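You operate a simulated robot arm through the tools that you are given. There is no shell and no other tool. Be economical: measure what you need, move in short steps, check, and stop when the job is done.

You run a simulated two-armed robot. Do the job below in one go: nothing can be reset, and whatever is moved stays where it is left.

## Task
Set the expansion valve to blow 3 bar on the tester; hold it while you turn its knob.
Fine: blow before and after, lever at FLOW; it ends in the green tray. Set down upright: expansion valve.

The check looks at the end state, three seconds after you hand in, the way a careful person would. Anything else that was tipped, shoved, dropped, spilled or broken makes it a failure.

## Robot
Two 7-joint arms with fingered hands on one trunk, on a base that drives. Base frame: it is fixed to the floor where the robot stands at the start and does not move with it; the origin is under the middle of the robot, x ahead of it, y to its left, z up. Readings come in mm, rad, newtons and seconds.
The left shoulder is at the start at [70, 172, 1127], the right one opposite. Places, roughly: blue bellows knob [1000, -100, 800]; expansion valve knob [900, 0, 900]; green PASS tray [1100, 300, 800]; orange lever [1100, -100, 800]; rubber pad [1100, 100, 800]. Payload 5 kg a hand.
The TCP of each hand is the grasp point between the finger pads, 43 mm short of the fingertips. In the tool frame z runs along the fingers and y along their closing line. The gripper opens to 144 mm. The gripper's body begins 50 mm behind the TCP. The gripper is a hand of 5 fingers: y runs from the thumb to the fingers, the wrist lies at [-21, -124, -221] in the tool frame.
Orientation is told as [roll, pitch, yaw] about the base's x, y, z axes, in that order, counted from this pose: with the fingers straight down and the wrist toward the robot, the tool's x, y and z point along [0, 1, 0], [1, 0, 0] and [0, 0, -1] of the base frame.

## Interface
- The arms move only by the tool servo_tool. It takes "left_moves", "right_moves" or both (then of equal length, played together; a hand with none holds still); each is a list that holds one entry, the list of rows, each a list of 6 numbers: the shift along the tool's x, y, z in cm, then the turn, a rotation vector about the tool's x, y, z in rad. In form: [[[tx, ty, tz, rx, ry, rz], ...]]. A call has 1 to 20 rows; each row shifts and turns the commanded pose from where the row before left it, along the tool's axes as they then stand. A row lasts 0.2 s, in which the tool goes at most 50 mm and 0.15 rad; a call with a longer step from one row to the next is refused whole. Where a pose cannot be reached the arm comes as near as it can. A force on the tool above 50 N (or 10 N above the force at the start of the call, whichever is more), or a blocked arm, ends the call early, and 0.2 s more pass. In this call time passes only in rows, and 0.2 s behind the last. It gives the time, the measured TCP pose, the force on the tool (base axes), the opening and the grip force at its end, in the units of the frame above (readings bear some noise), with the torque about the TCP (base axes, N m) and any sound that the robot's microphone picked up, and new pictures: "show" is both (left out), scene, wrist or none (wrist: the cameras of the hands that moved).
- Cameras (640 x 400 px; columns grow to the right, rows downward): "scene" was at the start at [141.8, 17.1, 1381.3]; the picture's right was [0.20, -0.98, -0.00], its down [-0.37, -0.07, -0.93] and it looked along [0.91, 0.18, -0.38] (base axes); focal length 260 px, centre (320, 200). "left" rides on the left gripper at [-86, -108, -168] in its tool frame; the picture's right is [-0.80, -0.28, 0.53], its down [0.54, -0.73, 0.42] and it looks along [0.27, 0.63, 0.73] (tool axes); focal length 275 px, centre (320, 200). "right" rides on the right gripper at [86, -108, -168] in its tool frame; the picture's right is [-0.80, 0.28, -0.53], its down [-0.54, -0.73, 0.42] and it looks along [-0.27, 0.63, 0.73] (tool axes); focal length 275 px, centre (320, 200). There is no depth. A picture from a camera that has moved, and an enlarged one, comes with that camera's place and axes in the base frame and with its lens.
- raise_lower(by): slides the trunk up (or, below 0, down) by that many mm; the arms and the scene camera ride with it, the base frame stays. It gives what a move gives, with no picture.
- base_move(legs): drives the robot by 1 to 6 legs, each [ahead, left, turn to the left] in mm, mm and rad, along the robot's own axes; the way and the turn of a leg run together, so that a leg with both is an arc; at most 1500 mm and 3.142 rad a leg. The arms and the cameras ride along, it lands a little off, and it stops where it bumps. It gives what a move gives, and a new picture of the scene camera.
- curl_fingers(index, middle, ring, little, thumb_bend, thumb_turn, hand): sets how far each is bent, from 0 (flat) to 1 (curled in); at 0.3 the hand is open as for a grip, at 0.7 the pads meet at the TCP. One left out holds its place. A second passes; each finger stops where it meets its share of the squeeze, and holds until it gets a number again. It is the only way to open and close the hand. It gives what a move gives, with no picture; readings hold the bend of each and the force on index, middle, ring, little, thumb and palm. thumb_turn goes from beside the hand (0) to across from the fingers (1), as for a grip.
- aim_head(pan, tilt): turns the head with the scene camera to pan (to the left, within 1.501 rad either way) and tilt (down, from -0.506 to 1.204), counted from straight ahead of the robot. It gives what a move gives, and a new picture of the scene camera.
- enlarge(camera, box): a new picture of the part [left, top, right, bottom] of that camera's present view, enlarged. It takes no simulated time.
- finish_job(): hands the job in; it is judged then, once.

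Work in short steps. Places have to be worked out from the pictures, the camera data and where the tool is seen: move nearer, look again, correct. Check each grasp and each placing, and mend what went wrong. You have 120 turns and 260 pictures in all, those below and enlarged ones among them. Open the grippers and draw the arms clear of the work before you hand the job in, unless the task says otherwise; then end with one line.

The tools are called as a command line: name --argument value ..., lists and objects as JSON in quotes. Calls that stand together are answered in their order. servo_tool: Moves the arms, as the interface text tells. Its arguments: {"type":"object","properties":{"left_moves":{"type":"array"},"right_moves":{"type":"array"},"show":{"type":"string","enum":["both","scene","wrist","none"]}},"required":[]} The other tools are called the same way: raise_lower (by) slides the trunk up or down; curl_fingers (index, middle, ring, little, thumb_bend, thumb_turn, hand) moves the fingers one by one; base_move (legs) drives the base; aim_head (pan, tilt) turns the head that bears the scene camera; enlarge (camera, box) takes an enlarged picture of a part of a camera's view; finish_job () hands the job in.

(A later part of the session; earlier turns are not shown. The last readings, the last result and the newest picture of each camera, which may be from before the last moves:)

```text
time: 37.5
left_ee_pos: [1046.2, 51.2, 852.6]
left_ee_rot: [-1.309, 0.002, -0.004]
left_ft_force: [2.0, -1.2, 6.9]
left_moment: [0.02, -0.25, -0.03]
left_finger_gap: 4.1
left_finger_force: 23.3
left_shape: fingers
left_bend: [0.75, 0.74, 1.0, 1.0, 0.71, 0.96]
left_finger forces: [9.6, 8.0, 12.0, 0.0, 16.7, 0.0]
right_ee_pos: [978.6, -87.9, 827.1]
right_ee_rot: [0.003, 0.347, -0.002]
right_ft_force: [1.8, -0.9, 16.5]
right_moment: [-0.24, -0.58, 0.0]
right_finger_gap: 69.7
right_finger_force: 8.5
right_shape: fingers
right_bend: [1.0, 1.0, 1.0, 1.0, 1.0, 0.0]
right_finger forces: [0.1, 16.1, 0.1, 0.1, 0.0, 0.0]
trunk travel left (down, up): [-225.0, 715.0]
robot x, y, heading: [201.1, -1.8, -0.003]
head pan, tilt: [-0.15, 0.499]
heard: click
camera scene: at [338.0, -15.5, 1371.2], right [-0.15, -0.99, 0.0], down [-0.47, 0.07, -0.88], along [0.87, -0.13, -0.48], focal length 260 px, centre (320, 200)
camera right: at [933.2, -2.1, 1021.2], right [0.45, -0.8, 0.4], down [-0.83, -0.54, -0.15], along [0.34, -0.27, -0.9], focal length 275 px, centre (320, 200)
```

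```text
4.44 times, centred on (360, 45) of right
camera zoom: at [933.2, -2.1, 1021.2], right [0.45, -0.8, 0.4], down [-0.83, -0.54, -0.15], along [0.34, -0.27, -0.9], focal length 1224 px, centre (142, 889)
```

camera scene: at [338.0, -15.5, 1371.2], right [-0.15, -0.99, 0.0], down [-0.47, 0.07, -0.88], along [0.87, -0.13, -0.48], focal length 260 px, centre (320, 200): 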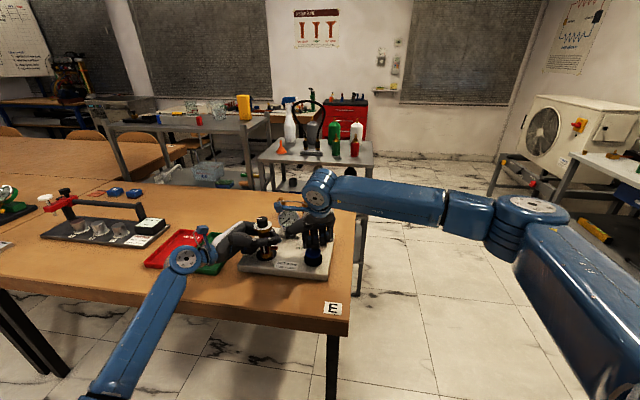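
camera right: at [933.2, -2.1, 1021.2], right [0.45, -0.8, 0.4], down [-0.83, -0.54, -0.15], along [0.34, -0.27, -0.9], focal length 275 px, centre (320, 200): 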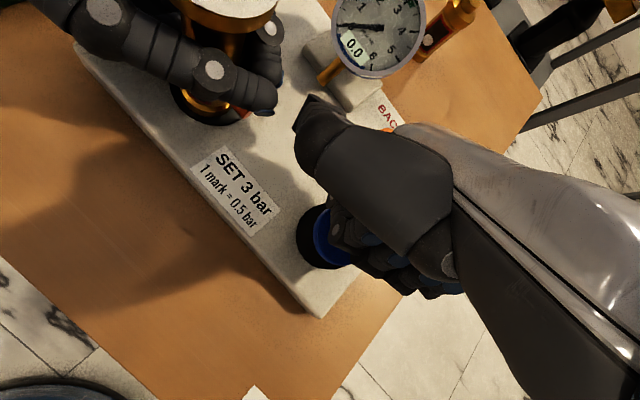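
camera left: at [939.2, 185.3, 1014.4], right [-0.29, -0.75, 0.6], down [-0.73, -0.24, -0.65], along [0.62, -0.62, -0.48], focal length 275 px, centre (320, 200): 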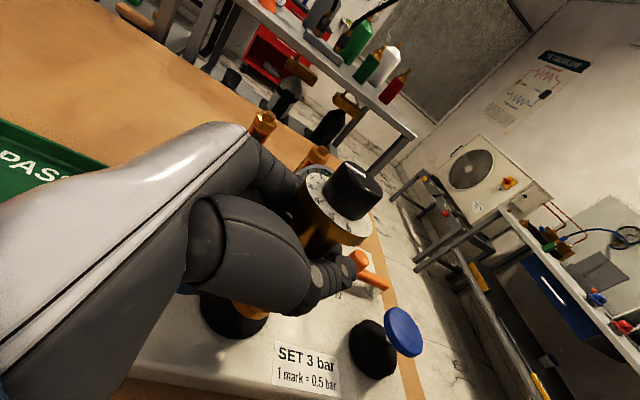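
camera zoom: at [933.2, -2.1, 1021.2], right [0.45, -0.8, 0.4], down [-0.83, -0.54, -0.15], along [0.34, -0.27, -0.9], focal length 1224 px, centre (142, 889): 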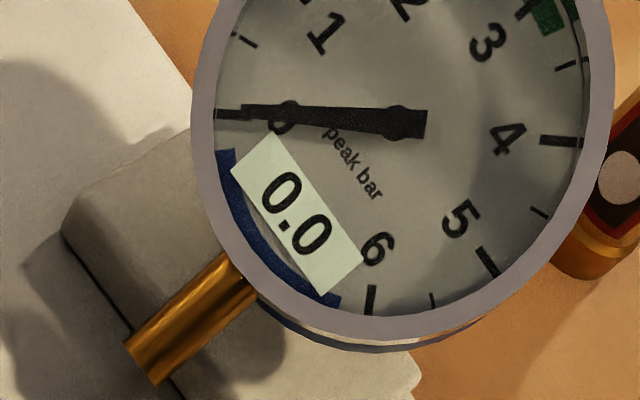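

There was a click at 16 N, but the gauge still shows 0.0. I'll press a bit deeper in case the stroke isn't complete.

servo_tool --right_moves '[[[0, 0.1, 0.28, 0, 0, 0], [0, 0.1, 0.28, 0, 0, 0], [0, 0.1, 0.28, 0, 0, 0]]]' --show "none"

enlarge --camera "right" --box '[160, 0, 480, 300]'

enlarge --camera "scene" --box '[250, 180, 378, 280]'

```text
time: 38.2
left_ee_pos: [1046.8, 52.1, 852.6]
left_ee_rot: [-1.311, -0.002, -0.001]
left_ft_force: [-0.5, -0.3, 4.9]
left_moment: [0.14, -0.08, 0.0]
left_finger_gap: 4.3
left_finger_force: 21.1
left_shape: fingers
left_bend: [0.75, 0.74, 1.0, 1.0, 0.71, 0.96]
left_finger forces: [9.7, 6.8, 10.2, 0.0, 15.5, 0.1]
right_ee_pos: [980.8, -87.3, 825.6]
right_ee_rot: [0.007, 0.334, -0.001]
right_ft_force: [-0.3, -0.7, 20.5]
right_moment: [-0.3, -0.66, 0.0]
right_finger_gap: 70.0
right_finger_force: 10.3
right_shape: fingers
right_bend: [1.0, 1.0, 1.0, 1.0, 1.0, 0.0]
right_finger forces: [0.1, 20.2, 0.1, 0.0, 0.1, 0.0]
trunk travel left (down, up): [-225.0, 715.0]
robot x, y, heading: [198.3, -0.6, 0.0]
head pan, tilt: [-0.15, 0.499]
stopped in row 3 (right hand): the force on the tool passed its limit at 52 N (the readings are from after the stop); the commanded pose is now the measured one
```

```text
1.33 times, centred on (320, 150) of right
camera zoom: at [934.6, -2.7, 1019.5], right [0.44, -0.8, 0.41], down [-0.83, -0.54, -0.16], along [0.35, -0.26, -0.9], focal length 367 px, centre (320, 267)
```

zoom: 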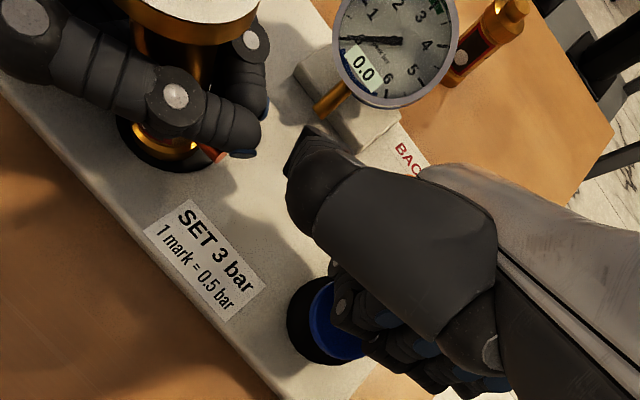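

```text
4.00 times, centred on (314, 230) of scene
camera zoom: at [338.3, -15.5, 1370.7], right [-0.15, -0.99, 0.0], down [-0.47, 0.07, -0.88], along [0.87, -0.13, -0.48], focal length 1038 px, centre (344, 80)
```

zoom: 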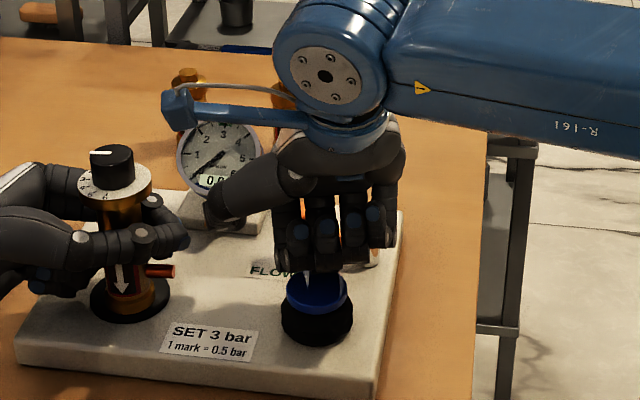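

The bellows bottomed with the peak still at 0.0. I'll release, look at the gauge and lever up close, and then re-seat the valve with more force.

servo_tool --right_moves '[[[0, -1.03, -2.8, 0, 0, 0], [0, -1.37, -3.75, 0, 0, 0], [0, -1.37, -3.75, 0, 0, 0]]]' --show "wrist"

enlarge --camera "scene" --box '[240, 200, 336, 275]'

enlarge --camera "right" --box '[150, 50, 400, 300]'

```text
time: 39.0
left_ee_pos: [1047.3, 51.3, 853.4]
left_ee_rot: [-1.309, -0.002, -0.003]
left_ft_force: [-0.3, -0.5, 14.8]
left_moment: [0.24, -0.31, 0.03]
left_finger_gap: 4.4
left_finger_force: 22.4
left_shape: fingers
left_bend: [0.75, 0.74, 1.0, 1.0, 0.71, 0.96]
left_finger forces: [9.1, 7.6, 11.4, 0.0, 17.3, 0.0]
right_ee_pos: [978.8, -88.2, 931.3]
right_ee_rot: [0.003, 0.342, -0.003]
right_ft_force: [-0.6, -0.3, -0.9]
right_moment: [0.02, 0.01, 0.0]
right_finger_gap: 70.0
right_finger_force: 0.1
right_shape: fingers
right_bend: [1.0, 1.0, 1.0, 1.0, 1.0, 0.0]
right_finger forces: [0.0, 0.0, 0.0, 0.1, 0.1, 0.1]
trunk travel left (down, up): [-225.0, 715.0]
robot x, y, heading: [201.7, -0.9, -0.004]
head pan, tilt: [-0.15, 0.499]
camera right: at [932.7, -3.0, 1125.8], right [0.44, -0.8, 0.41], down [-0.83, -0.54, -0.16], along [0.34, -0.27, -0.9], focal length 275 px, centre (320, 200)
```

right: 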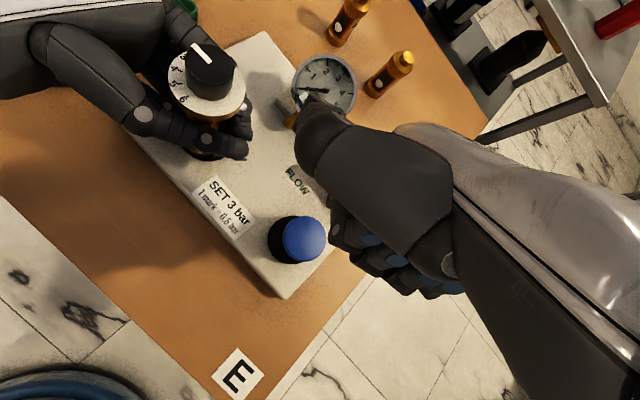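

```text
5.33 times, centred on (288, 238) of scene
camera zoom: at [338.2, -15.5, 1370.9], right [-0.15, -0.99, 0.0], down [-0.47, 0.07, -0.88], along [0.87, -0.13, -0.48], focal length 1384 px, centre (491, 0)
```

zoom: 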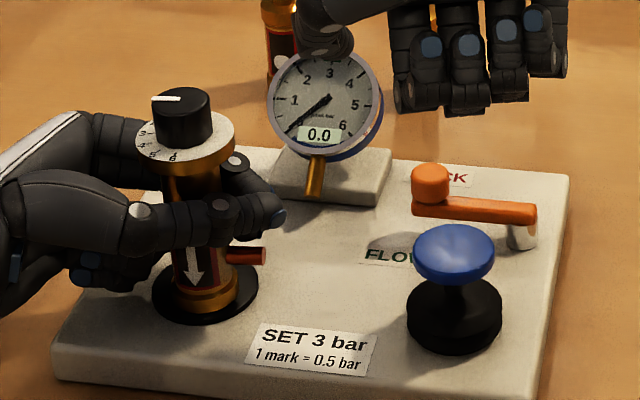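

```text
1.60 times, centred on (275, 175) of right
camera zoom: at [932.7, -3.0, 1125.8], right [0.44, -0.8, 0.41], down [-0.83, -0.54, -0.16], along [0.34, -0.27, -0.9], focal length 440 px, centre (392, 240)
```

zoom: 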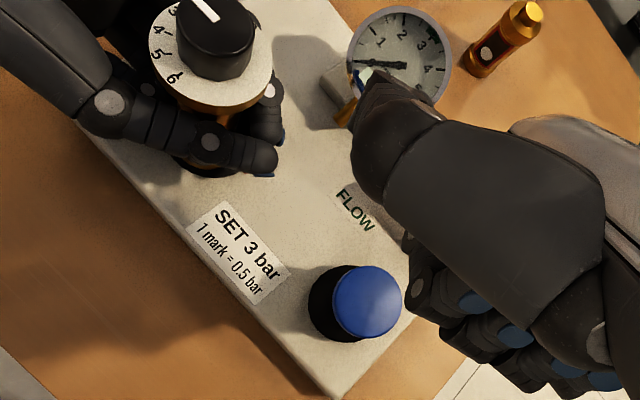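

The gauge is unchanged. Before working the lever harder, I'll test the seal: press the valve down a little more and give the bellows a quicker stroke.

servo_tool --left_moves '[[[0.15, 0, 0.04, 0, 0, 0], [0.15, 0, 0.04, 0, 0, 0], [0, 0, 0, 0, 0, 0], [0, 0, 0, 0, 0, 0]]]' --right_moves '[[[0, 1.39, 3.8, 0, 0, 0], [0, 1.39, 3.8, 0, 0, 0], [0, 0.41, 1.13, 0, 0, 0], [0, 0.38, 1.05, 0, 0, 0]]]' --show "none"

enlarge --camera "right" --box '[160, 0, 480, 300]'

```text
time: 40.0
left_ee_pos: [1046.4, 50.1, 851.0]
left_ee_rot: [-1.311, -0.003, -0.003]
left_ft_force: [-0.9, -2.3, 25.6]
left_moment: [0.09, -0.47, -0.01]
left_finger_gap: 4.2
left_finger_force: 27.8
left_shape: fingers
left_bend: [0.75, 0.74, 1.0, 1.0, 0.71, 0.96]
left_finger forces: [8.8, 13.4, 13.3, 0.1, 19.8, 0.0]
right_ee_pos: [979.7, -88.4, 830.2]
right_ee_rot: [0.005, 0.337, -0.004]
right_ft_force: [2.4, 0.5, 7.0]
right_moment: [-0.11, -0.26, 0.04]
right_finger_gap: 70.2
right_finger_force: 3.4
right_shape: fingers
right_bend: [1.0, 1.0, 1.0, 1.0, 1.0, 0.0]
right_finger forces: [0.1, 6.6, 0.0, 0.1, 0.0, 0.0]
trunk travel left (down, up): [-225.0, 715.0]
robot x, y, heading: [201.6, -4.9, -0.002]
head pan, tilt: [-0.15, 0.499]
heard: click
```

```text
1.33 times, centred on (320, 150) of right
camera zoom: at [933.2, -2.8, 1023.8], right [0.44, -0.8, 0.41], down [-0.83, -0.54, -0.16], along [0.35, -0.26, -0.9], focal length 367 px, centre (320, 267)
```

zoom: 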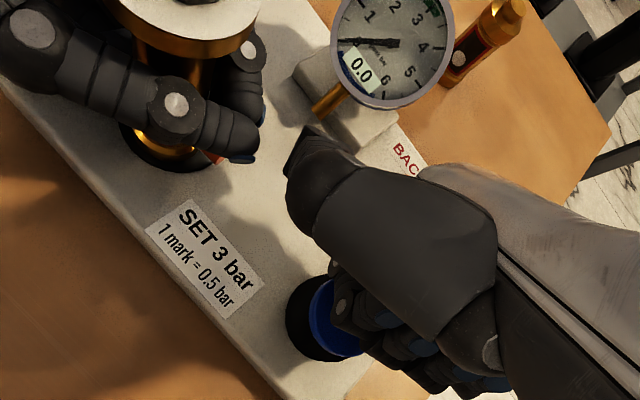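

Sealing harder changed nothing, so the lever is the suspect. I'll raise the right hand, extend index and middle for a stiffer push, and go back behind the lever knob.

servo_tool --left_moves '[[[-0.1, 0, -0.03, 0, 0, 0], [0, 0, 0, 0, 0, 0], [0, 0, 0, 0, 0, 0]]]' --right_moves '[[[0, -1.37, -3.75, 0, 0, 0], [0, -1.37, -3.75, 0, 0, 0], [0, -1.37, -3.75, 0, 0, 0]]]' --show "none"

curl_fingers --hand "right" --index 0.3 --middle 0.3 --thumb_bend 1 --thumb_turn 1

enlarge --camera "scene" --box '[240, 180, 352, 270]'

```text
time: 40.8
left_ee_pos: [1044.4, 50.8, 851.0]
left_ee_rot: [-1.311, -0.001, -0.002]
left_ft_force: [-2.9, -5.8, 27.1]
left_moment: [0.01, -0.42, -0.1]
left_finger_gap: 4.4
left_finger_force: 29.3
left_shape: fingers
left_bend: [0.75, 0.74, 1.0, 1.0, 0.71, 0.96]
left_finger forces: [9.1, 16.3, 12.9, 0.1, 19.8, 0.1]
right_ee_pos: [978.1, -88.1, 946.9]
right_ee_rot: [0.003, 0.34, -0.005]
right_ft_force: [-0.2, 0.2, -1.0]
right_moment: [-0.02, -0.02, 0.04]
right_finger_gap: 70.0
right_finger_force: 0.1
right_shape: fingers
right_bend: [1.0, 1.0, 1.0, 1.0, 1.0, 0.0]
right_finger forces: [0.0, 0.0, 0.0, 0.1, 0.0, 0.0]
trunk travel left (down, up): [-225.0, 715.0]
robot x, y, heading: [198.6, -0.8, -0.001]
head pan, tilt: [-0.15, 0.499]
```

```text
time: 41.8
left_ee_pos: [1045.3, 49.8, 850.9]
left_ee_rot: [-1.308, 0.0, -0.004]
left_ft_force: [-2.8, -6.3, 27.5]
left_moment: [-0.08, -0.31, -0.05]
left_finger_gap: 4.1
left_finger_force: 28.3
left_shape: fingers
left_bend: [0.75, 0.74, 1.0, 1.0, 0.71, 0.96]
left_finger forces: [9.0, 17.0, 11.3, 0.0, 19.4, 0.1]
right_ee_pos: [978.2, -89.7, 947.2]
right_ee_rot: [0.003, 0.338, -0.004]
right_ft_force: [0.1, -0.4, 0.3]
right_moment: [0.0, -0.01, -0.02]
right_finger_gap: 47.0
right_finger_force: 0.2
right_shape: fingers
right_bend: [0.29, 0.3, 1.0, 1.0, 0.99, 1.0]
right_finger forces: [0.0, 0.0, 0.0, 0.0, 0.1, 0.0]
trunk travel left (down, up): [-225.0, 715.0]
robot x, y, heading: [201.8, 1.1, -0.003]
head pan, tilt: [-0.15, 0.499]
```

```text
4.44 times, centred on (296, 225) of scene
camera zoom: at [337.1, -16.3, 1371.2], right [-0.15, -0.99, 0.0], down [-0.47, 0.07, -0.88], along [0.87, -0.13, -0.48], focal length 1154 px, centre (427, 89)
```

zoom: 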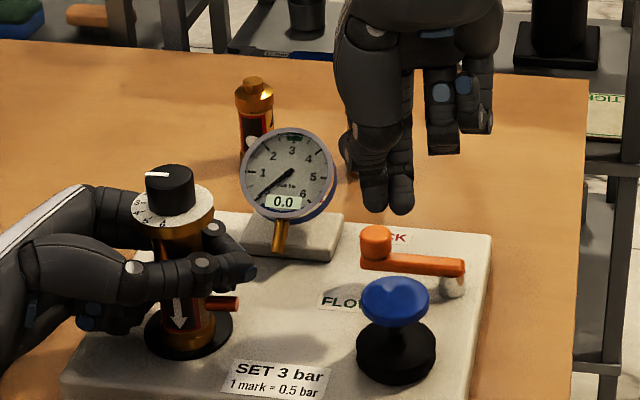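

I'll move both fingertips behind the knob, lower them, and push toward -x again.

servo_tool --right_moves '[[[-0.75, 4.2, -1.48, 0, 0, 0], [-0.75, 4.2, -1.48, 0, 0, 0], [0, 1.2, 3.4, 0, 0, 0], [0, 1.2, 3.4, 0, 0, 0], [0, -1.0, 0.35, 0, 0, 0], [0, -1.0, 0.35, 0, 0, 0], [0, -0.7, 0.25, 0, 0, 0], [0, -0.5, 0.18, 0, 0, 0]]]' --show "none"

enlarge --camera "scene" --box '[240, 190, 352, 280]'

```text
time: 43.6
left_ee_pos: [1045.1, 50.0, 849.2]
left_ee_rot: [-1.309, -0.001, -0.002]
left_ft_force: [-3.6, -3.3, 27.6]
left_moment: [-0.08, -0.31, -0.06]
left_finger_gap: 4.2
left_finger_force: 30.4
left_shape: fingers
left_bend: [0.75, 0.74, 1.0, 1.0, 0.71, 0.96]
left_finger forces: [8.8, 19.1, 12.7, 0.0, 19.5, 0.0]
right_ee_pos: [1032.1, -103.4, 875.6]
right_ee_rot: [0.003, 0.338, -0.002]
right_ft_force: [6.3, -3.5, 0.9]
right_moment: [-0.05, -0.37, -0.17]
right_finger_gap: 47.9
right_finger_force: 3.5
right_shape: fingers
right_bend: [0.27, 0.3, 1.0, 1.0, 0.99, 1.0]
right_finger forces: [7.0, 0.0, 0.0, 0.1, 0.0, 0.0]
trunk travel left (down, up): [-225.0, 715.0]
robot x, y, heading: [198.3, -1.0, -0.002]
head pan, tilt: [-0.15, 0.499]
```

```text
4.44 times, centred on (296, 235) of scene
camera zoom: at [337.6, -16.3, 1371.1], right [-0.15, -0.99, 0.0], down [-0.47, 0.07, -0.88], along [0.87, -0.13, -0.48], focal length 1154 px, centre (427, 44)
```

zoom: 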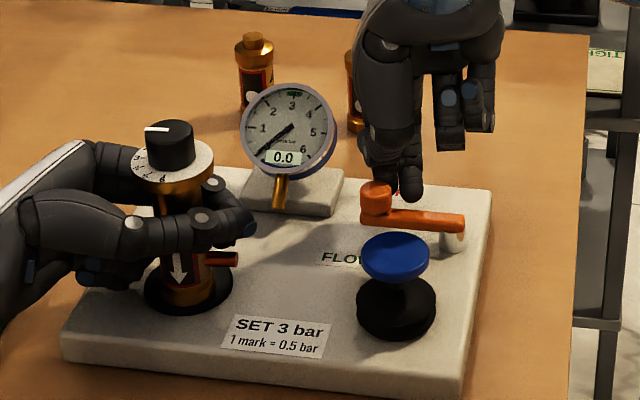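

Contact made. Pushing on in steps.

servo_tool --right_moves '[[[0, -0.4, 0.14, 0, 0, 0], [0, -0.4, 0.14, 0, 0, 0], [0, -0.4, 0.14, 0, 0, 0], [0, -0.4, 0.14, 0, 0, 0]]]' --show "none"

enlarge --camera "scene" --box '[240, 190, 352, 280]'

```text
time: 44.6
left_ee_pos: [1045.6, 51.1, 850.9]
left_ee_rot: [-1.309, -0.002, -0.002]
left_ft_force: [-5.3, -3.1, 32.0]
left_moment: [-0.07, -0.26, -0.02]
left_finger_gap: 4.4
left_finger_force: 31.1
left_shape: fingers
left_bend: [0.75, 0.74, 1.0, 1.0, 0.71, 0.96]
left_finger forces: [8.6, 20.7, 13.3, 0.0, 19.9, 0.0]
right_ee_pos: [1018.3, -104.3, 876.5]
right_ee_rot: [0.005, 0.337, -0.005]
right_ft_force: [26.8, -6.8, 5.3]
right_moment: [-0.52, -1.6, -0.72]
right_finger_gap: 52.5
right_finger_force: 15.0
right_shape: fingers
right_bend: [0.22, 0.29, 1.0, 1.0, 1.0, 1.0]
right_finger forces: [20.7, 9.6, 0.1, 0.1, 0.0, 0.0]
trunk travel left (down, up): [-225.0, 715.0]
robot x, y, heading: [202.0, -2.0, -0.0]
head pan, tilt: [-0.15, 0.499]
```

```text
4.44 times, centred on (296, 235) of scene
camera zoom: at [338.6, -16.7, 1371.1], right [-0.15, -0.99, 0.0], down [-0.47, 0.07, -0.88], along [0.87, -0.13, -0.48], focal length 1154 px, centre (427, 44)
```

zoom: 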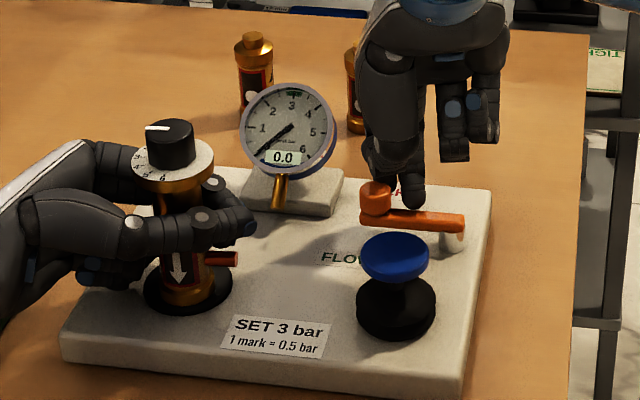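

The lever doesn't move at 27 N, so it's firmly at its FLOW stop and the problem must be the seal. I'll back the right hand away, ease the left hand's load, and release the valve so it stands flat on the pad.

servo_tool --left_moves '[[[-0.1, 0, -0.03, 0, 0, 0], [-0.1, 0, -0.03, 0, 0, 0], [-0.1, 0, -0.03, 0, 0, 0], [0, 0, 0, 0, 0, 0], [0, 0, 0, 0, 0, 0], [0, 0, 0, 0, 0, 0]]]' --right_moves '[[[0, 2.5, -0.9, 0, 0, 0], [0, -1.2, -3.4, 0, 0, 0], [0, -1.2, -3.4, 0, 0, 0], [-1.5, 0, 0, 0, 0, 0], [-3, 0, 0, 0, 0, 0], [-3, 0, 0, 0, 0, 0]]]' --show "none"

enlarge --camera "scene" --box '[240, 200, 304, 270]'

enlarge --camera "left" --box '[160, 120, 420, 380]'

```text
time: 46.0
left_ee_pos: [1047.0, 51.6, 849.8]
left_ee_rot: [-1.307, 0.002, -0.001]
left_ft_force: [-2.5, -2.5, 12.6]
left_moment: [-0.03, -0.1, -0.03]
left_finger_gap: 4.1
left_finger_force: 25.8
left_shape: fingers
left_bend: [0.75, 0.74, 1.0, 1.0, 0.71, 0.96]
left_finger forces: [9.5, 12.9, 11.8, 0.0, 17.1, 0.1]
right_ee_pos: [1042.4, -178.9, 947.0]
right_ee_rot: [0.007, 0.341, -0.001]
right_ft_force: [0.0, 0.1, -0.4]
right_moment: [0.01, 0.02, 0.03]
right_finger_gap: 47.2
right_finger_force: 0.2
right_shape: fingers
right_bend: [0.27, 0.3, 1.0, 1.0, 1.0, 1.0]
right_finger forces: [0.0, 0.1, 0.1, 0.0, 0.0, 0.0]
trunk travel left (down, up): [-225.0, 715.0]
robot x, y, heading: [200.3, 0.1, -0.004]
head pan, tilt: [-0.15, 0.499]
```

```text
5.71 times, centred on (272, 235) of scene
camera zoom: at [338.9, -16.8, 1370.8], right [-0.15, -0.99, 0.0], down [-0.47, 0.07, -0.88], along [0.87, -0.13, -0.48], focal length 1483 px, centre (594, 0)
```

zoom: 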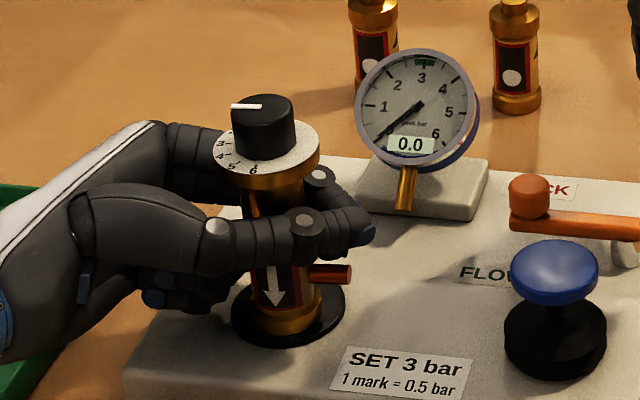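

```text
1.54 times, centred on (290, 250) of left
camera zoom: at [938.6, 191.5, 978.6], right [-0.28, -0.72, 0.63], down [-0.73, -0.27, -0.63], along [0.62, -0.64, -0.45], focal length 424 px, centre (366, 123)
```

zoom: 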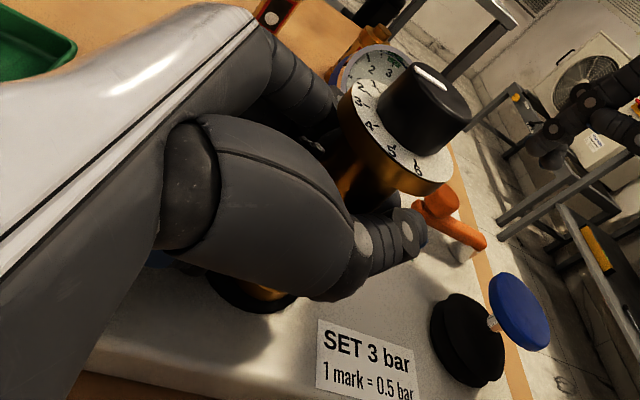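

I'll ease the last of the load, then open the left fingers just enough to free the valve.

servo_tool --left_moves '[[[-0.15, 0, -0.04, 0, 0, 0]]]' --show "none"

curl_fingers --hand "left" --index 0.6 --middle 0.6 --thumb_bend 0.57

enlarge --camera "scene" --box '[240, 200, 304, 270]'

```text
time: 46.4
left_ee_pos: [1047.7, 51.8, 850.7]
left_ee_rot: [-1.308, 0.004, -0.002]
left_ft_force: [-1.1, -0.6, 3.9]
left_moment: [0.07, -0.03, 0.0]
left_finger_gap: 4.1
left_finger_force: 22.6
left_shape: fingers
left_bend: [0.75, 0.74, 1.0, 1.0, 0.71, 0.96]
left_finger forces: [9.4, 8.9, 11.1, 0.1, 16.0, 0.0]
right_ee_pos: [1044.8, -179.3, 945.6]
right_ee_rot: [0.003, 0.341, -0.003]
right_ft_force: [0.0, -0.5, -1.1]
right_moment: [-0.01, 0.02, 0.01]
right_finger_gap: 47.3
right_finger_force: 0.0
right_shape: fingers
right_bend: [0.27, 0.3, 1.0, 1.0, 1.0, 1.0]
right_finger forces: [0.1, 0.1, 0.1, 0.0, 0.0, 0.0]
trunk travel left (down, up): [-225.0, 715.0]
robot x, y, heading: [200.1, 1.1, -0.004]
head pan, tilt: [-0.15, 0.499]
```

```text
time: 47.4
left_ee_pos: [1048.2, 50.8, 851.9]
left_ee_rot: [-1.31, 0.001, -0.003]
left_ft_force: [-0.4, 0.1, 0.2]
left_moment: [0.0, -0.02, -0.02]
left_finger_gap: 49.1
left_finger_force: 0.1
left_shape: fingers
left_bend: [0.6, 0.6, 1.0, 1.0, 0.56, 0.97]
left_finger forces: [0.0, 0.0, 0.1, 0.1, 0.0, 0.0]
right_ee_pos: [1045.2, -178.8, 945.8]
right_ee_rot: [0.005, 0.342, -0.002]
right_ft_force: [-0.3, 0.8, -0.1]
right_moment: [0.02, 0.02, 0.0]
right_finger_gap: 47.3
right_finger_force: 0.2
right_shape: fingers
right_bend: [0.27, 0.3, 1.0, 1.0, 1.0, 1.0]
right_finger forces: [0.0, 0.1, 0.0, 0.1, 0.0, 0.0]
trunk travel left (down, up): [-225.0, 715.0]
robot x, y, heading: [198.2, 0.2, -0.005]
head pan, tilt: [-0.15, 0.499]
```

```text
5.71 times, centred on (272, 235) of scene
camera zoom: at [340.5, -15.4, 1370.7], right [-0.15, -0.99, 0.0], down [-0.47, 0.07, -0.88], along [0.87, -0.13, -0.48], focal length 1483 px, centre (594, 0)
```

zoom: 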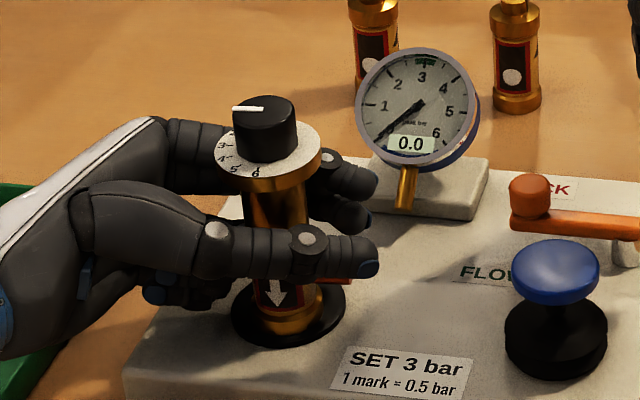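

The valve stands free and centred on the pad. I'll re-form the fist and blow again.

curl_fingers --hand "right" --index 1 --middle 1 --thumb_bend 0.3 --thumb_turn 0

curl_fingers --hand "right" --index 1 --middle 1 --thumb_bend 1

servo_tool --right_moves '[[[3.0, -2.0, 0.7, 0, 0, 0], [3.0, -2.0, 0.7, 0, 0, 0], [3.0, -2.1, 0.7, 0, 0, 0], [0, 1.5, 4.3, 0, 0, 0], [0, 1.5, 4.3, 0, 0, 0]]]' --show "scene"

enlarge --camera "scene" --box '[240, 180, 352, 270]'

```text
time: 48.4
left_ee_pos: [1048.0, 50.2, 852.9]
left_ee_rot: [-1.309, 0.002, -0.004]
left_ft_force: [-0.3, 0.5, -0.6]
left_moment: [-0.03, 0.01, 0.01]
left_finger_gap: 49.0
left_finger_force: 0.1
left_shape: fingers
left_bend: [0.6, 0.6, 1.0, 1.0, 0.56, 0.97]
left_finger forces: [0.0, 0.1, 0.0, 0.1, 0.0, 0.1]
right_ee_pos: [1045.1, -179.9, 945.7]
right_ee_rot: [0.003, 0.343, -0.004]
right_ft_force: [-0.6, -0.5, 0.0]
right_moment: [0.03, 0.03, 0.04]
right_finger_gap: 136.9
right_finger_force: 0.1
right_shape: fingers
right_bend: [1.0, 1.0, 1.0, 1.0, 0.3, 0.0]
right_finger forces: [0.1, 0.0, 0.0, 0.1, 0.1, 0.1]
trunk travel left (down, up): [-225.0, 715.0]
robot x, y, heading: [195.7, 2.9, -0.001]
head pan, tilt: [-0.15, 0.499]
```

```text
time: 49.4
left_ee_pos: [1047.9, 51.7, 851.5]
left_ee_rot: [-1.31, 0.002, -0.003]
left_ft_force: [0.0, 1.4, -0.2]
left_moment: [0.0, -0.02, 0.03]
left_finger_gap: 49.0
left_finger_force: 0.0
left_shape: fingers
left_bend: [0.6, 0.6, 1.0, 1.0, 0.56, 0.97]
left_finger forces: [0.0, 0.1, 0.0, 0.1, 0.1, 0.0]
right_ee_pos: [1044.1, -179.4, 945.2]
right_ee_rot: [0.003, 0.342, -0.005]
right_ft_force: [-0.2, -0.5, -0.1]
right_moment: [-0.01, -0.03, 0.0]
right_finger_gap: 70.2
right_finger_force: 0.0
right_shape: fingers
right_bend: [1.0, 1.0, 1.0, 1.0, 1.0, 0.0]
right_finger forces: [0.0, 0.0, 0.0, 0.0, 0.1, 0.0]
trunk travel left (down, up): [-225.0, 715.0]
robot x, y, heading: [201.2, -0.7, -0.0]
head pan, tilt: [-0.15, 0.499]
```

```text
time: 50.6
left_ee_pos: [1048.3, 52.3, 851.0]
left_ee_rot: [-1.309, 0.003, -0.005]
left_ft_force: [0.2, 0.2, -0.3]
left_moment: [-0.01, -0.03, -0.02]
left_finger_gap: 49.0
left_finger_force: 0.0
left_shape: fingers
left_bend: [0.6, 0.6, 1.0, 1.0, 0.56, 0.97]
left_finger forces: [0.0, 0.0, 0.0, 0.1, 0.0, 0.0]
right_ee_pos: [979.7, -87.2, 856.3]
right_ee_rot: [0.004, 0.341, -0.003]
right_ft_force: [0.6, 0.7, 0.7]
right_moment: [-0.02, 0.02, 0.01]
right_finger_gap: 70.4
right_finger_force: 0.0
right_shape: fingers
right_bend: [1.0, 1.0, 1.0, 1.0, 1.0, 0.0]
right_finger forces: [0.1, 0.1, 0.0, 0.1, 0.0, 0.0]
trunk travel left (down, up): [-225.0, 715.0]
robot x, y, heading: [201.5, -0.0, 0.002]
head pan, tilt: [-0.15, 0.499]
camera scene: at [341.1, -15.3, 1370.8], right [-0.15, -0.99, 0.0], down [-0.47, 0.07, -0.88], along [0.87, -0.13, -0.48], focal length 260 px, centre (320, 200)
```

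scene: 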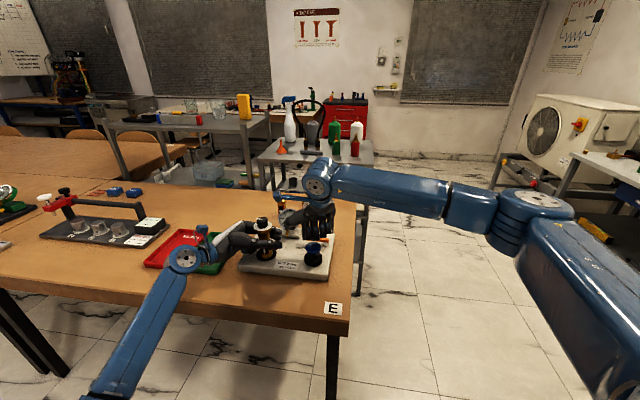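

```text
4.44 times, centred on (296, 225) of scene
camera zoom: at [341.1, -15.3, 1370.8], right [-0.15, -0.99, 0.0], down [-0.47, 0.07, -0.88], along [0.87, -0.13, -0.48], focal length 1154 px, centre (427, 89)
```

zoom: 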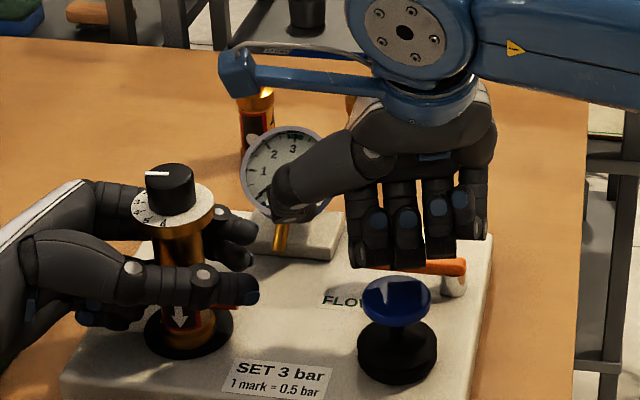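

The fist is in place again; now the stroke.

servo_tool --right_moves '[[[0, 0.27, 0.75, 0, 0, 0], [0, 0.27, 0.75, 0, 0, 0], [0, 0.27, 0.75, 0, 0, 0], [0, 0.14, 0.37, 0, 0, 0]]]' --show "none"

enlarge --camera "right" --box '[100, 0, 480, 300]'

```text
time: 51.6
left_ee_pos: [1048.1, 51.8, 853.5]
left_ee_rot: [-1.31, 0.001, -0.003]
left_ft_force: [0.2, 1.7, 0.7]
left_moment: [0.02, -0.02, 0.0]
left_finger_gap: 49.2
left_finger_force: 0.0
left_shape: fingers
left_bend: [0.6, 0.6, 1.0, 1.0, 0.56, 0.97]
left_finger forces: [0.0, 0.1, 0.1, 0.0, 0.0, 0.0]
right_ee_pos: [981.1, -87.7, 828.4]
right_ee_rot: [0.003, 0.34, -0.003]
right_ft_force: [1.9, 1.0, 6.9]
right_moment: [-0.08, -0.27, 0.06]
right_finger_gap: 70.5
right_finger_force: 3.1
right_shape: fingers
right_bend: [1.0, 1.0, 1.0, 1.0, 1.0, 0.0]
right_finger forces: [0.0, 6.9, 0.1, 0.0, 0.0, 0.0]
trunk travel left (down, up): [-225.0, 715.0]
robot x, y, heading: [200.8, 2.3, -0.002]
head pan, tilt: [-0.15, 0.499]
heard: click
```

```text
1.33 times, centred on (290, 150) of right
camera zoom: at [934.4, -2.8, 1023.1], right [0.44, -0.8, 0.41], down [-0.83, -0.54, -0.16], along [0.35, -0.27, -0.9], focal length 367 px, centre (360, 267)
```

zoom: 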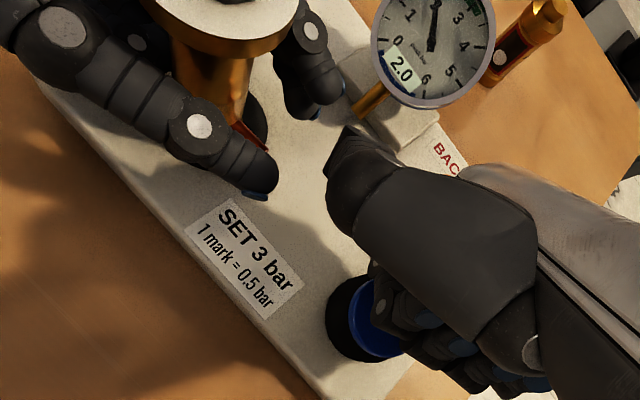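

That gave 2.0 bar. The valve must sit free and flat for the seal, and it needs +1 bar. I'll lift off and inspect the dial.

servo_tool --right_moves '[[[0, -1.37, -3.75, 0, 0, 0], [0, -1.37, -3.75, 0, 0, 0], [0, -1.37, -3.75, 0, 0, 0], [0, -1.37, -3.75, 0, 0, 0]]]' --show "none"

enlarge --camera "right" --box '[140, 10, 270, 120]'

enlarge --camera "left" --box '[260, 80, 420, 240]'

enlarge --camera "scene" --box '[250, 205, 298, 240]'

```text
time: 52.6
left_ee_pos: [1047.3, 52.0, 853.9]
left_ee_rot: [-1.31, 0.002, -0.005]
left_ft_force: [0.5, 0.8, -0.1]
left_moment: [0.05, -0.04, 0.0]
left_finger_gap: 49.1
left_finger_force: 0.1
left_shape: fingers
left_bend: [0.6, 0.6, 1.0, 1.0, 0.56, 0.97]
left_finger forces: [0.0, 0.0, 0.0, 0.0, 0.0, 0.0]
right_ee_pos: [977.3, -87.8, 987.4]
right_ee_rot: [0.003, 0.342, -0.003]
right_ft_force: [-0.6, -0.6, 0.1]
right_moment: [-0.01, -0.05, -0.02]
right_finger_gap: 70.5
right_finger_force: 0.0
right_shape: fingers
right_bend: [1.0, 1.0, 1.0, 1.0, 1.0, 0.0]
right_finger forces: [0.1, 0.0, 0.0, 0.1, 0.1, 0.0]
trunk travel left (down, up): [-225.0, 715.0]
robot x, y, heading: [199.8, 0.9, -0.001]
head pan, tilt: [-0.15, 0.499]
```

```text
3.64 times, centred on (205, 65) of right
camera zoom: at [931.4, -2.9, 1181.4], right [0.44, -0.8, 0.41], down [-0.83, -0.54, -0.16], along [0.34, -0.27, -0.9], focal length 1001 px, centre (738, 691)
```

zoom: 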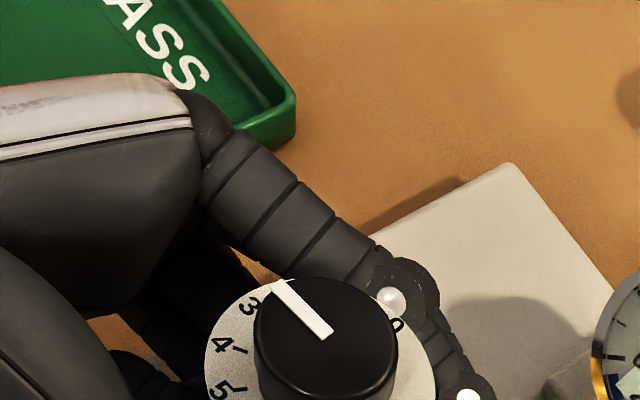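

```text
2.50 times, centred on (340, 160) of left
camera zoom: at [939.2, 191.9, 980.4], right [-0.29, -0.72, 0.63], down [-0.73, -0.27, -0.63], along [0.62, -0.64, -0.45], focal length 688 px, centre (270, 300)
```

zoom: 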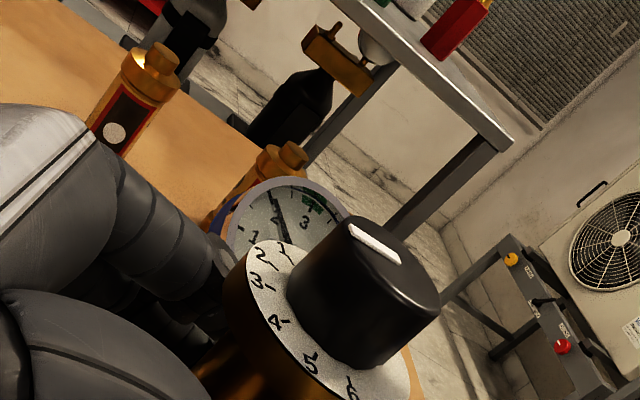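

```text
11.43 times, centred on (274, 222) of scene
camera zoom: at [339.5, -14.9, 1370.8], right [-0.15, -0.99, 0.0], down [-0.47, 0.07, -0.88], along [0.87, -0.13, -0.48], focal length 2967 px, centre (846, -57)
```

zoom: 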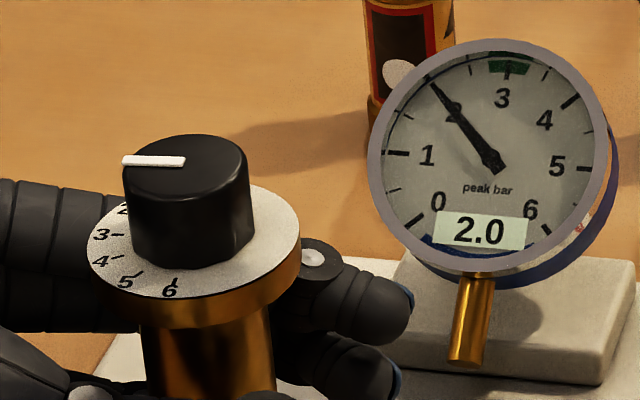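

The pointer sits near 3 on a dial that runs counter-clockwise at about 31° per number, and the real pressure is 2.0. I'll grip the body again with the left hand while bringing the right hand up, opened, over the knob at about (1041, 60).

curl_fingers --hand "left" --index 0.75 --middle 0.75 --thumb_bend 0.75

servo_tool --right_moves '[[[0, -1.25, -3.53, 0, 0, 0], [0, -1.25, -3.53, 0, 0, 0], [0, 0, 0, -0.114, 0, 0], [0, 0, 0, -0.114, 0, 0], [0, 0, 0, -0.114, 0, 0], [0, 0, 0, 0, 0, 0.133], [0, 0, 0, 0, 0, 0.133], [0, 0, 0, 0, 0, 0.133], [3.88, 0.05, 0, 0, 0, 0], [3.88, 0.05, 0, 0, 0, 0], [3.88, 0.05, 0, 0, 0, 0], [3.88, 0.05, 0, 0, 0, 0]]]' --show "none"

curl_fingers --hand "right" --index 0.3 --middle 0.3 --thumb_bend 0.3 --thumb_turn 1

enlarge --camera "scene" --box '[220, 150, 348, 270]'

enlarge --camera "right" --box '[0, 0, 640, 400]'

```text
time: 53.6
left_ee_pos: [1047.0, 51.5, 852.6]
left_ee_rot: [-1.308, 0.002, -0.002]
left_ft_force: [1.3, 0.6, 0.7]
left_moment: [0.08, -0.18, 0.0]
left_finger_gap: 3.0
left_finger_force: 22.3
left_shape: fingers
left_bend: [0.74, 0.74, 1.0, 1.0, 0.71, 0.97]
left_finger forces: [8.1, 8.5, 13.5, 0.1, 13.6, 0.1]
right_ee_pos: [978.3, -88.7, 986.3]
right_ee_rot: [0.003, 0.343, -0.004]
right_ft_force: [0.0, -0.7, 0.0]
right_moment: [0.0, -0.01, -0.02]
right_finger_gap: 70.4
right_finger_force: 0.1
right_shape: fingers
right_bend: [1.0, 1.0, 1.0, 1.0, 1.0, 0.0]
right_finger forces: [0.0, 0.0, 0.0, 0.0, 0.1, 0.1]
trunk travel left (down, up): [-225.0, 715.0]
robot x, y, heading: [202.9, -3.0, -0.006]
head pan, tilt: [-0.15, 0.499]
```

```text
time: 56.2
left_ee_pos: [1048.2, 51.9, 853.0]
left_ee_rot: [-1.312, 0.001, -0.004]
left_ft_force: [0.0, -0.1, 0.8]
left_moment: [-0.03, -0.02, 0.0]
left_finger_gap: 2.8
left_finger_force: 18.4
left_shape: fingers
left_bend: [0.74, 0.74, 1.0, 1.0, 0.71, 0.97]
left_finger forces: [8.2, 8.2, 8.8, 0.1, 12.2, 0.0]
right_ee_pos: [1041.7, 54.9, 1064.0]
right_ee_rot: [0.003, 0.001, -0.404]
right_ft_force: [0.2, 1.1, 0.0]
right_moment: [-0.06, 0.01, -0.04]
right_finger_gap: 69.9
right_finger_force: 0.2
right_shape: fingers
right_bend: [1.0, 1.0, 1.0, 1.0, 1.0, 0.0]
right_finger forces: [0.1, 0.0, 0.1, 0.0, 0.1, 0.0]
trunk travel left (down, up): [-225.0, 715.0]
robot x, y, heading: [194.3, 4.6, -0.004]
head pan, tilt: [-0.15, 0.499]
```

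```text
time: 57.2
left_ee_pos: [1047.5, 51.2, 851.6]
left_ee_rot: [-1.31, 0.001, -0.003]
left_ft_force: [0.2, -0.8, 2.0]
left_moment: [0.05, -0.09, 0.0]
left_finger_gap: 2.9
left_finger_force: 18.6
left_shape: fingers
left_bend: [0.74, 0.74, 1.0, 1.0, 0.71, 0.97]
left_finger forces: [8.2, 8.3, 9.1, 0.1, 12.3, 0.0]
right_ee_pos: [1041.0, 53.1, 1065.0]
right_ee_rot: [0.003, 0.002, -0.404]
right_ft_force: [-0.6, 0.6, 0.5]
right_moment: [0.01, -0.01, 0.0]
right_finger_gap: 149.2
right_finger_force: 0.0
right_shape: fingers
right_bend: [0.3, 0.3, 1.0, 1.0, 0.3, 0.97]
right_finger forces: [0.1, 0.1, 0.1, 0.1, 0.0, 0.0]
trunk travel left (down, up): [-225.0, 715.0]
robot x, y, heading: [201.2, -1.7, -0.002]
head pan, tilt: [-0.15, 0.499]
```

```text
3.33 times, centred on (284, 210) of scene
camera zoom: at [340.3, -15.6, 1370.8], right [-0.15, -0.99, 0.0], down [-0.47, 0.07, -0.88], along [0.87, -0.13, -0.48], focal length 865 px, centre (440, 167)
```

zoom: 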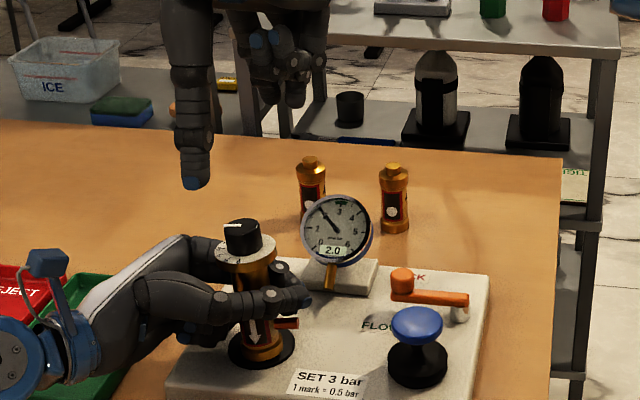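

```text
1.00 times, centred on (320, 200) of right (not enlarged: the box is as wide or as high as the picture)
camera zoom: at [975.4, 173.8, 1232.5], right [-0.05, -0.85, 0.53], down [-0.88, -0.21, -0.42], along [0.47, -0.49, -0.73], focal length 275 px, centre (320, 200)
```

zoom: 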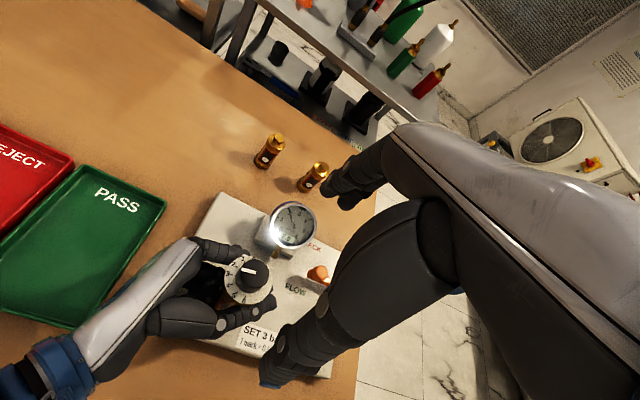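

After gripping, the knob is at about (1050, 68), and the right thumb lines up at tool x≈+7. I'll centre over the knob and descend so the fingertips overlap it by about 20 mm.

servo_tool --right_moves '[[[0.97, 0.24, 0, 0, 0, 0], [0, 0, 4, 0, 0, 0], [0, 0, 4, 0, 0, 0], [0, 0, 2, 0, 0, 0], [0, 0, 1, 0, 0, 0]]]'

enlarge --camera "scene" --box '[220, 160, 316, 250]'

enlarge --camera "right" --box '[150, 130, 410, 390]'

```text
time: 58.4
left_ee_pos: [1046.9, 50.6, 852.5]
left_ee_rot: [-1.309, 0.001, -0.002]
left_ft_force: [0.2, 0.1, 1.7]
left_moment: [0.05, -0.05, 0.01]
left_finger_gap: 2.7
left_finger_force: 18.4
left_shape: fingers
left_bend: [0.74, 0.74, 1.0, 1.0, 0.71, 0.97]
left_finger forces: [7.9, 8.1, 9.1, 0.0, 12.2, 0.1]
right_ee_pos: [1048.5, 62.0, 954.3]
right_ee_rot: [0.004, 0.002, -0.402]
right_ft_force: [-0.1, -0.5, 0.5]
right_moment: [0.0, -0.01, 0.0]
right_finger_gap: 149.2
right_finger_force: 0.1
right_shape: fingers
right_bend: [0.3, 0.3, 1.0, 1.0, 0.3, 0.97]
right_finger forces: [0.1, 0.1, 0.0, 0.1, 0.0, 0.1]
trunk travel left (down, up): [-225.0, 715.0]
robot x, y, heading: [198.9, -3.7, -0.007]
head pan, tilt: [-0.15, 0.499]
camera scene: at [340.4, -15.4, 1370.8], right [-0.15, -0.99, 0.0], down [-0.47, 0.07, -0.88], along [0.87, -0.13, -0.48], focal length 260 px, centre (320, 200)
camera right: at [982.0, 182.1, 1121.1], right [-0.05, -0.85, 0.53], down [-0.88, -0.21, -0.42], along [0.47, -0.49, -0.73], focal length 275 px, centre (320, 200)
```

scene: 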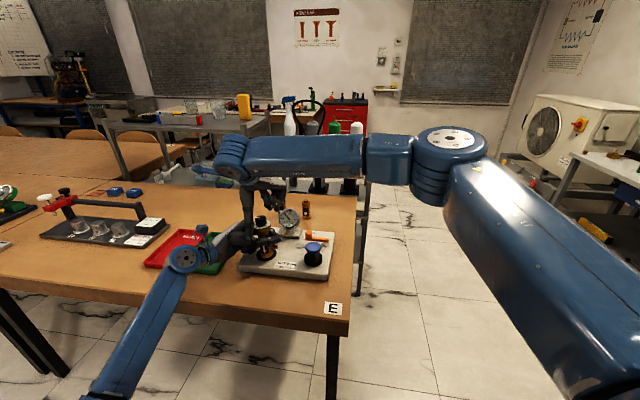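
right: 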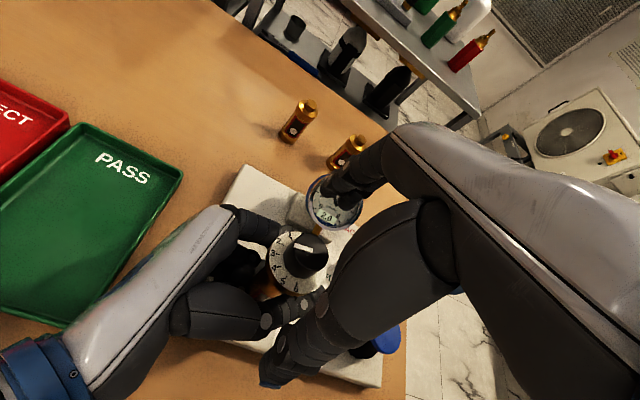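

```text
4.44 times, centred on (268, 205) of scene
camera zoom: at [340.4, -15.4, 1370.8], right [-0.15, -0.99, 0.0], down [-0.47, 0.07, -0.88], along [0.87, -0.13, -0.48], focal length 1154 px, centre (551, 178)
```

zoom: 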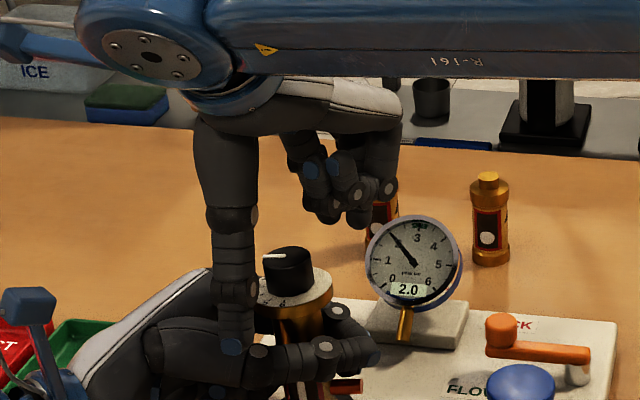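

```text
1.54 times, centred on (280, 260) of right
camera zoom: at [982.0, 182.1, 1121.1], right [-0.05, -0.85, 0.53], down [-0.88, -0.21, -0.42], along [0.47, -0.49, -0.73], focal length 424 px, centre (382, 108)
```

zoom: 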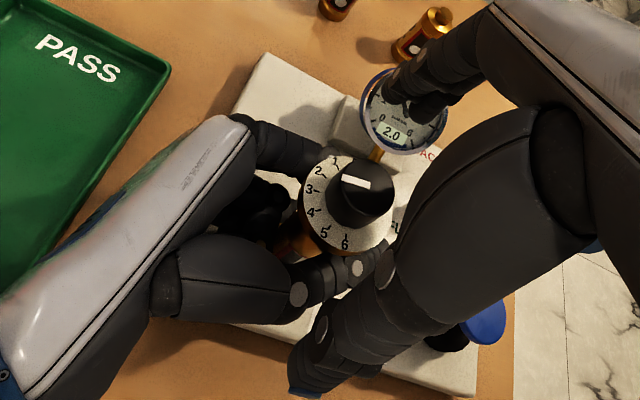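

Alignment is good (knob within 3 mm of the pinch centre). I'll close to part-way and check.

curl_fingers --hand "right" --index 0.53 --middle 0.53 --thumb_bend 0.53

enlarge --camera "scene" --box '[230, 180, 310, 250]'

enlarge --camera "right" --box '[200, 160, 400, 350]'

```text
time: 59.4
left_ee_pos: [1046.7, 51.0, 852.7]
left_ee_rot: [-1.309, 0.0, -0.004]
left_ft_force: [0.4, 0.3, 2.3]
left_moment: [0.13, -0.05, 0.03]
left_finger_gap: 2.7
left_finger_force: 19.0
left_shape: fingers
left_bend: [0.74, 0.74, 1.0, 1.0, 0.71, 0.97]
left_finger forces: [7.8, 8.1, 9.3, 0.0, 12.3, 0.0]
right_ee_pos: [1048.0, 61.2, 954.5]
right_ee_rot: [0.002, 0.001, -0.404]
right_ft_force: [1.1, -0.8, 0.5]
right_moment: [0.0, 0.04, 0.0]
right_finger_gap: 68.2
right_finger_force: 0.1
right_shape: fingers
right_bend: [0.53, 0.53, 1.0, 1.0, 0.53, 1.0]
right_finger forces: [0.0, 0.0, 0.0, 0.0, 0.0, 0.1]
trunk travel left (down, up): [-225.0, 715.0]
robot x, y, heading: [197.8, -1.4, -0.004]
head pan, tilt: [-0.15, 0.499]
```

```text
5.71 times, centred on (270, 215) of scene
camera zoom: at [340.2, -15.4, 1370.8], right [-0.15, -0.99, 0.0], down [-0.47, 0.07, -0.88], along [0.87, -0.13, -0.48], focal length 1483 px, centre (606, 114)
```

zoom: 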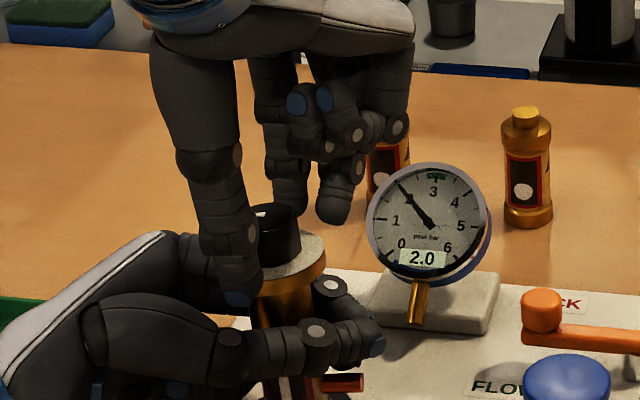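

```text
2.11 times, centred on (300, 255) of right
camera zoom: at [982.0, 181.9, 1121.5], right [-0.05, -0.85, 0.53], down [-0.88, -0.21, -0.42], along [0.47, -0.49, -0.73], focal length 580 px, centre (362, 84)
```

zoom: 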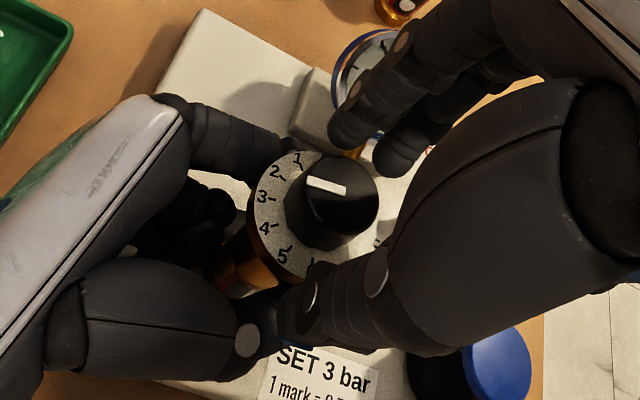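

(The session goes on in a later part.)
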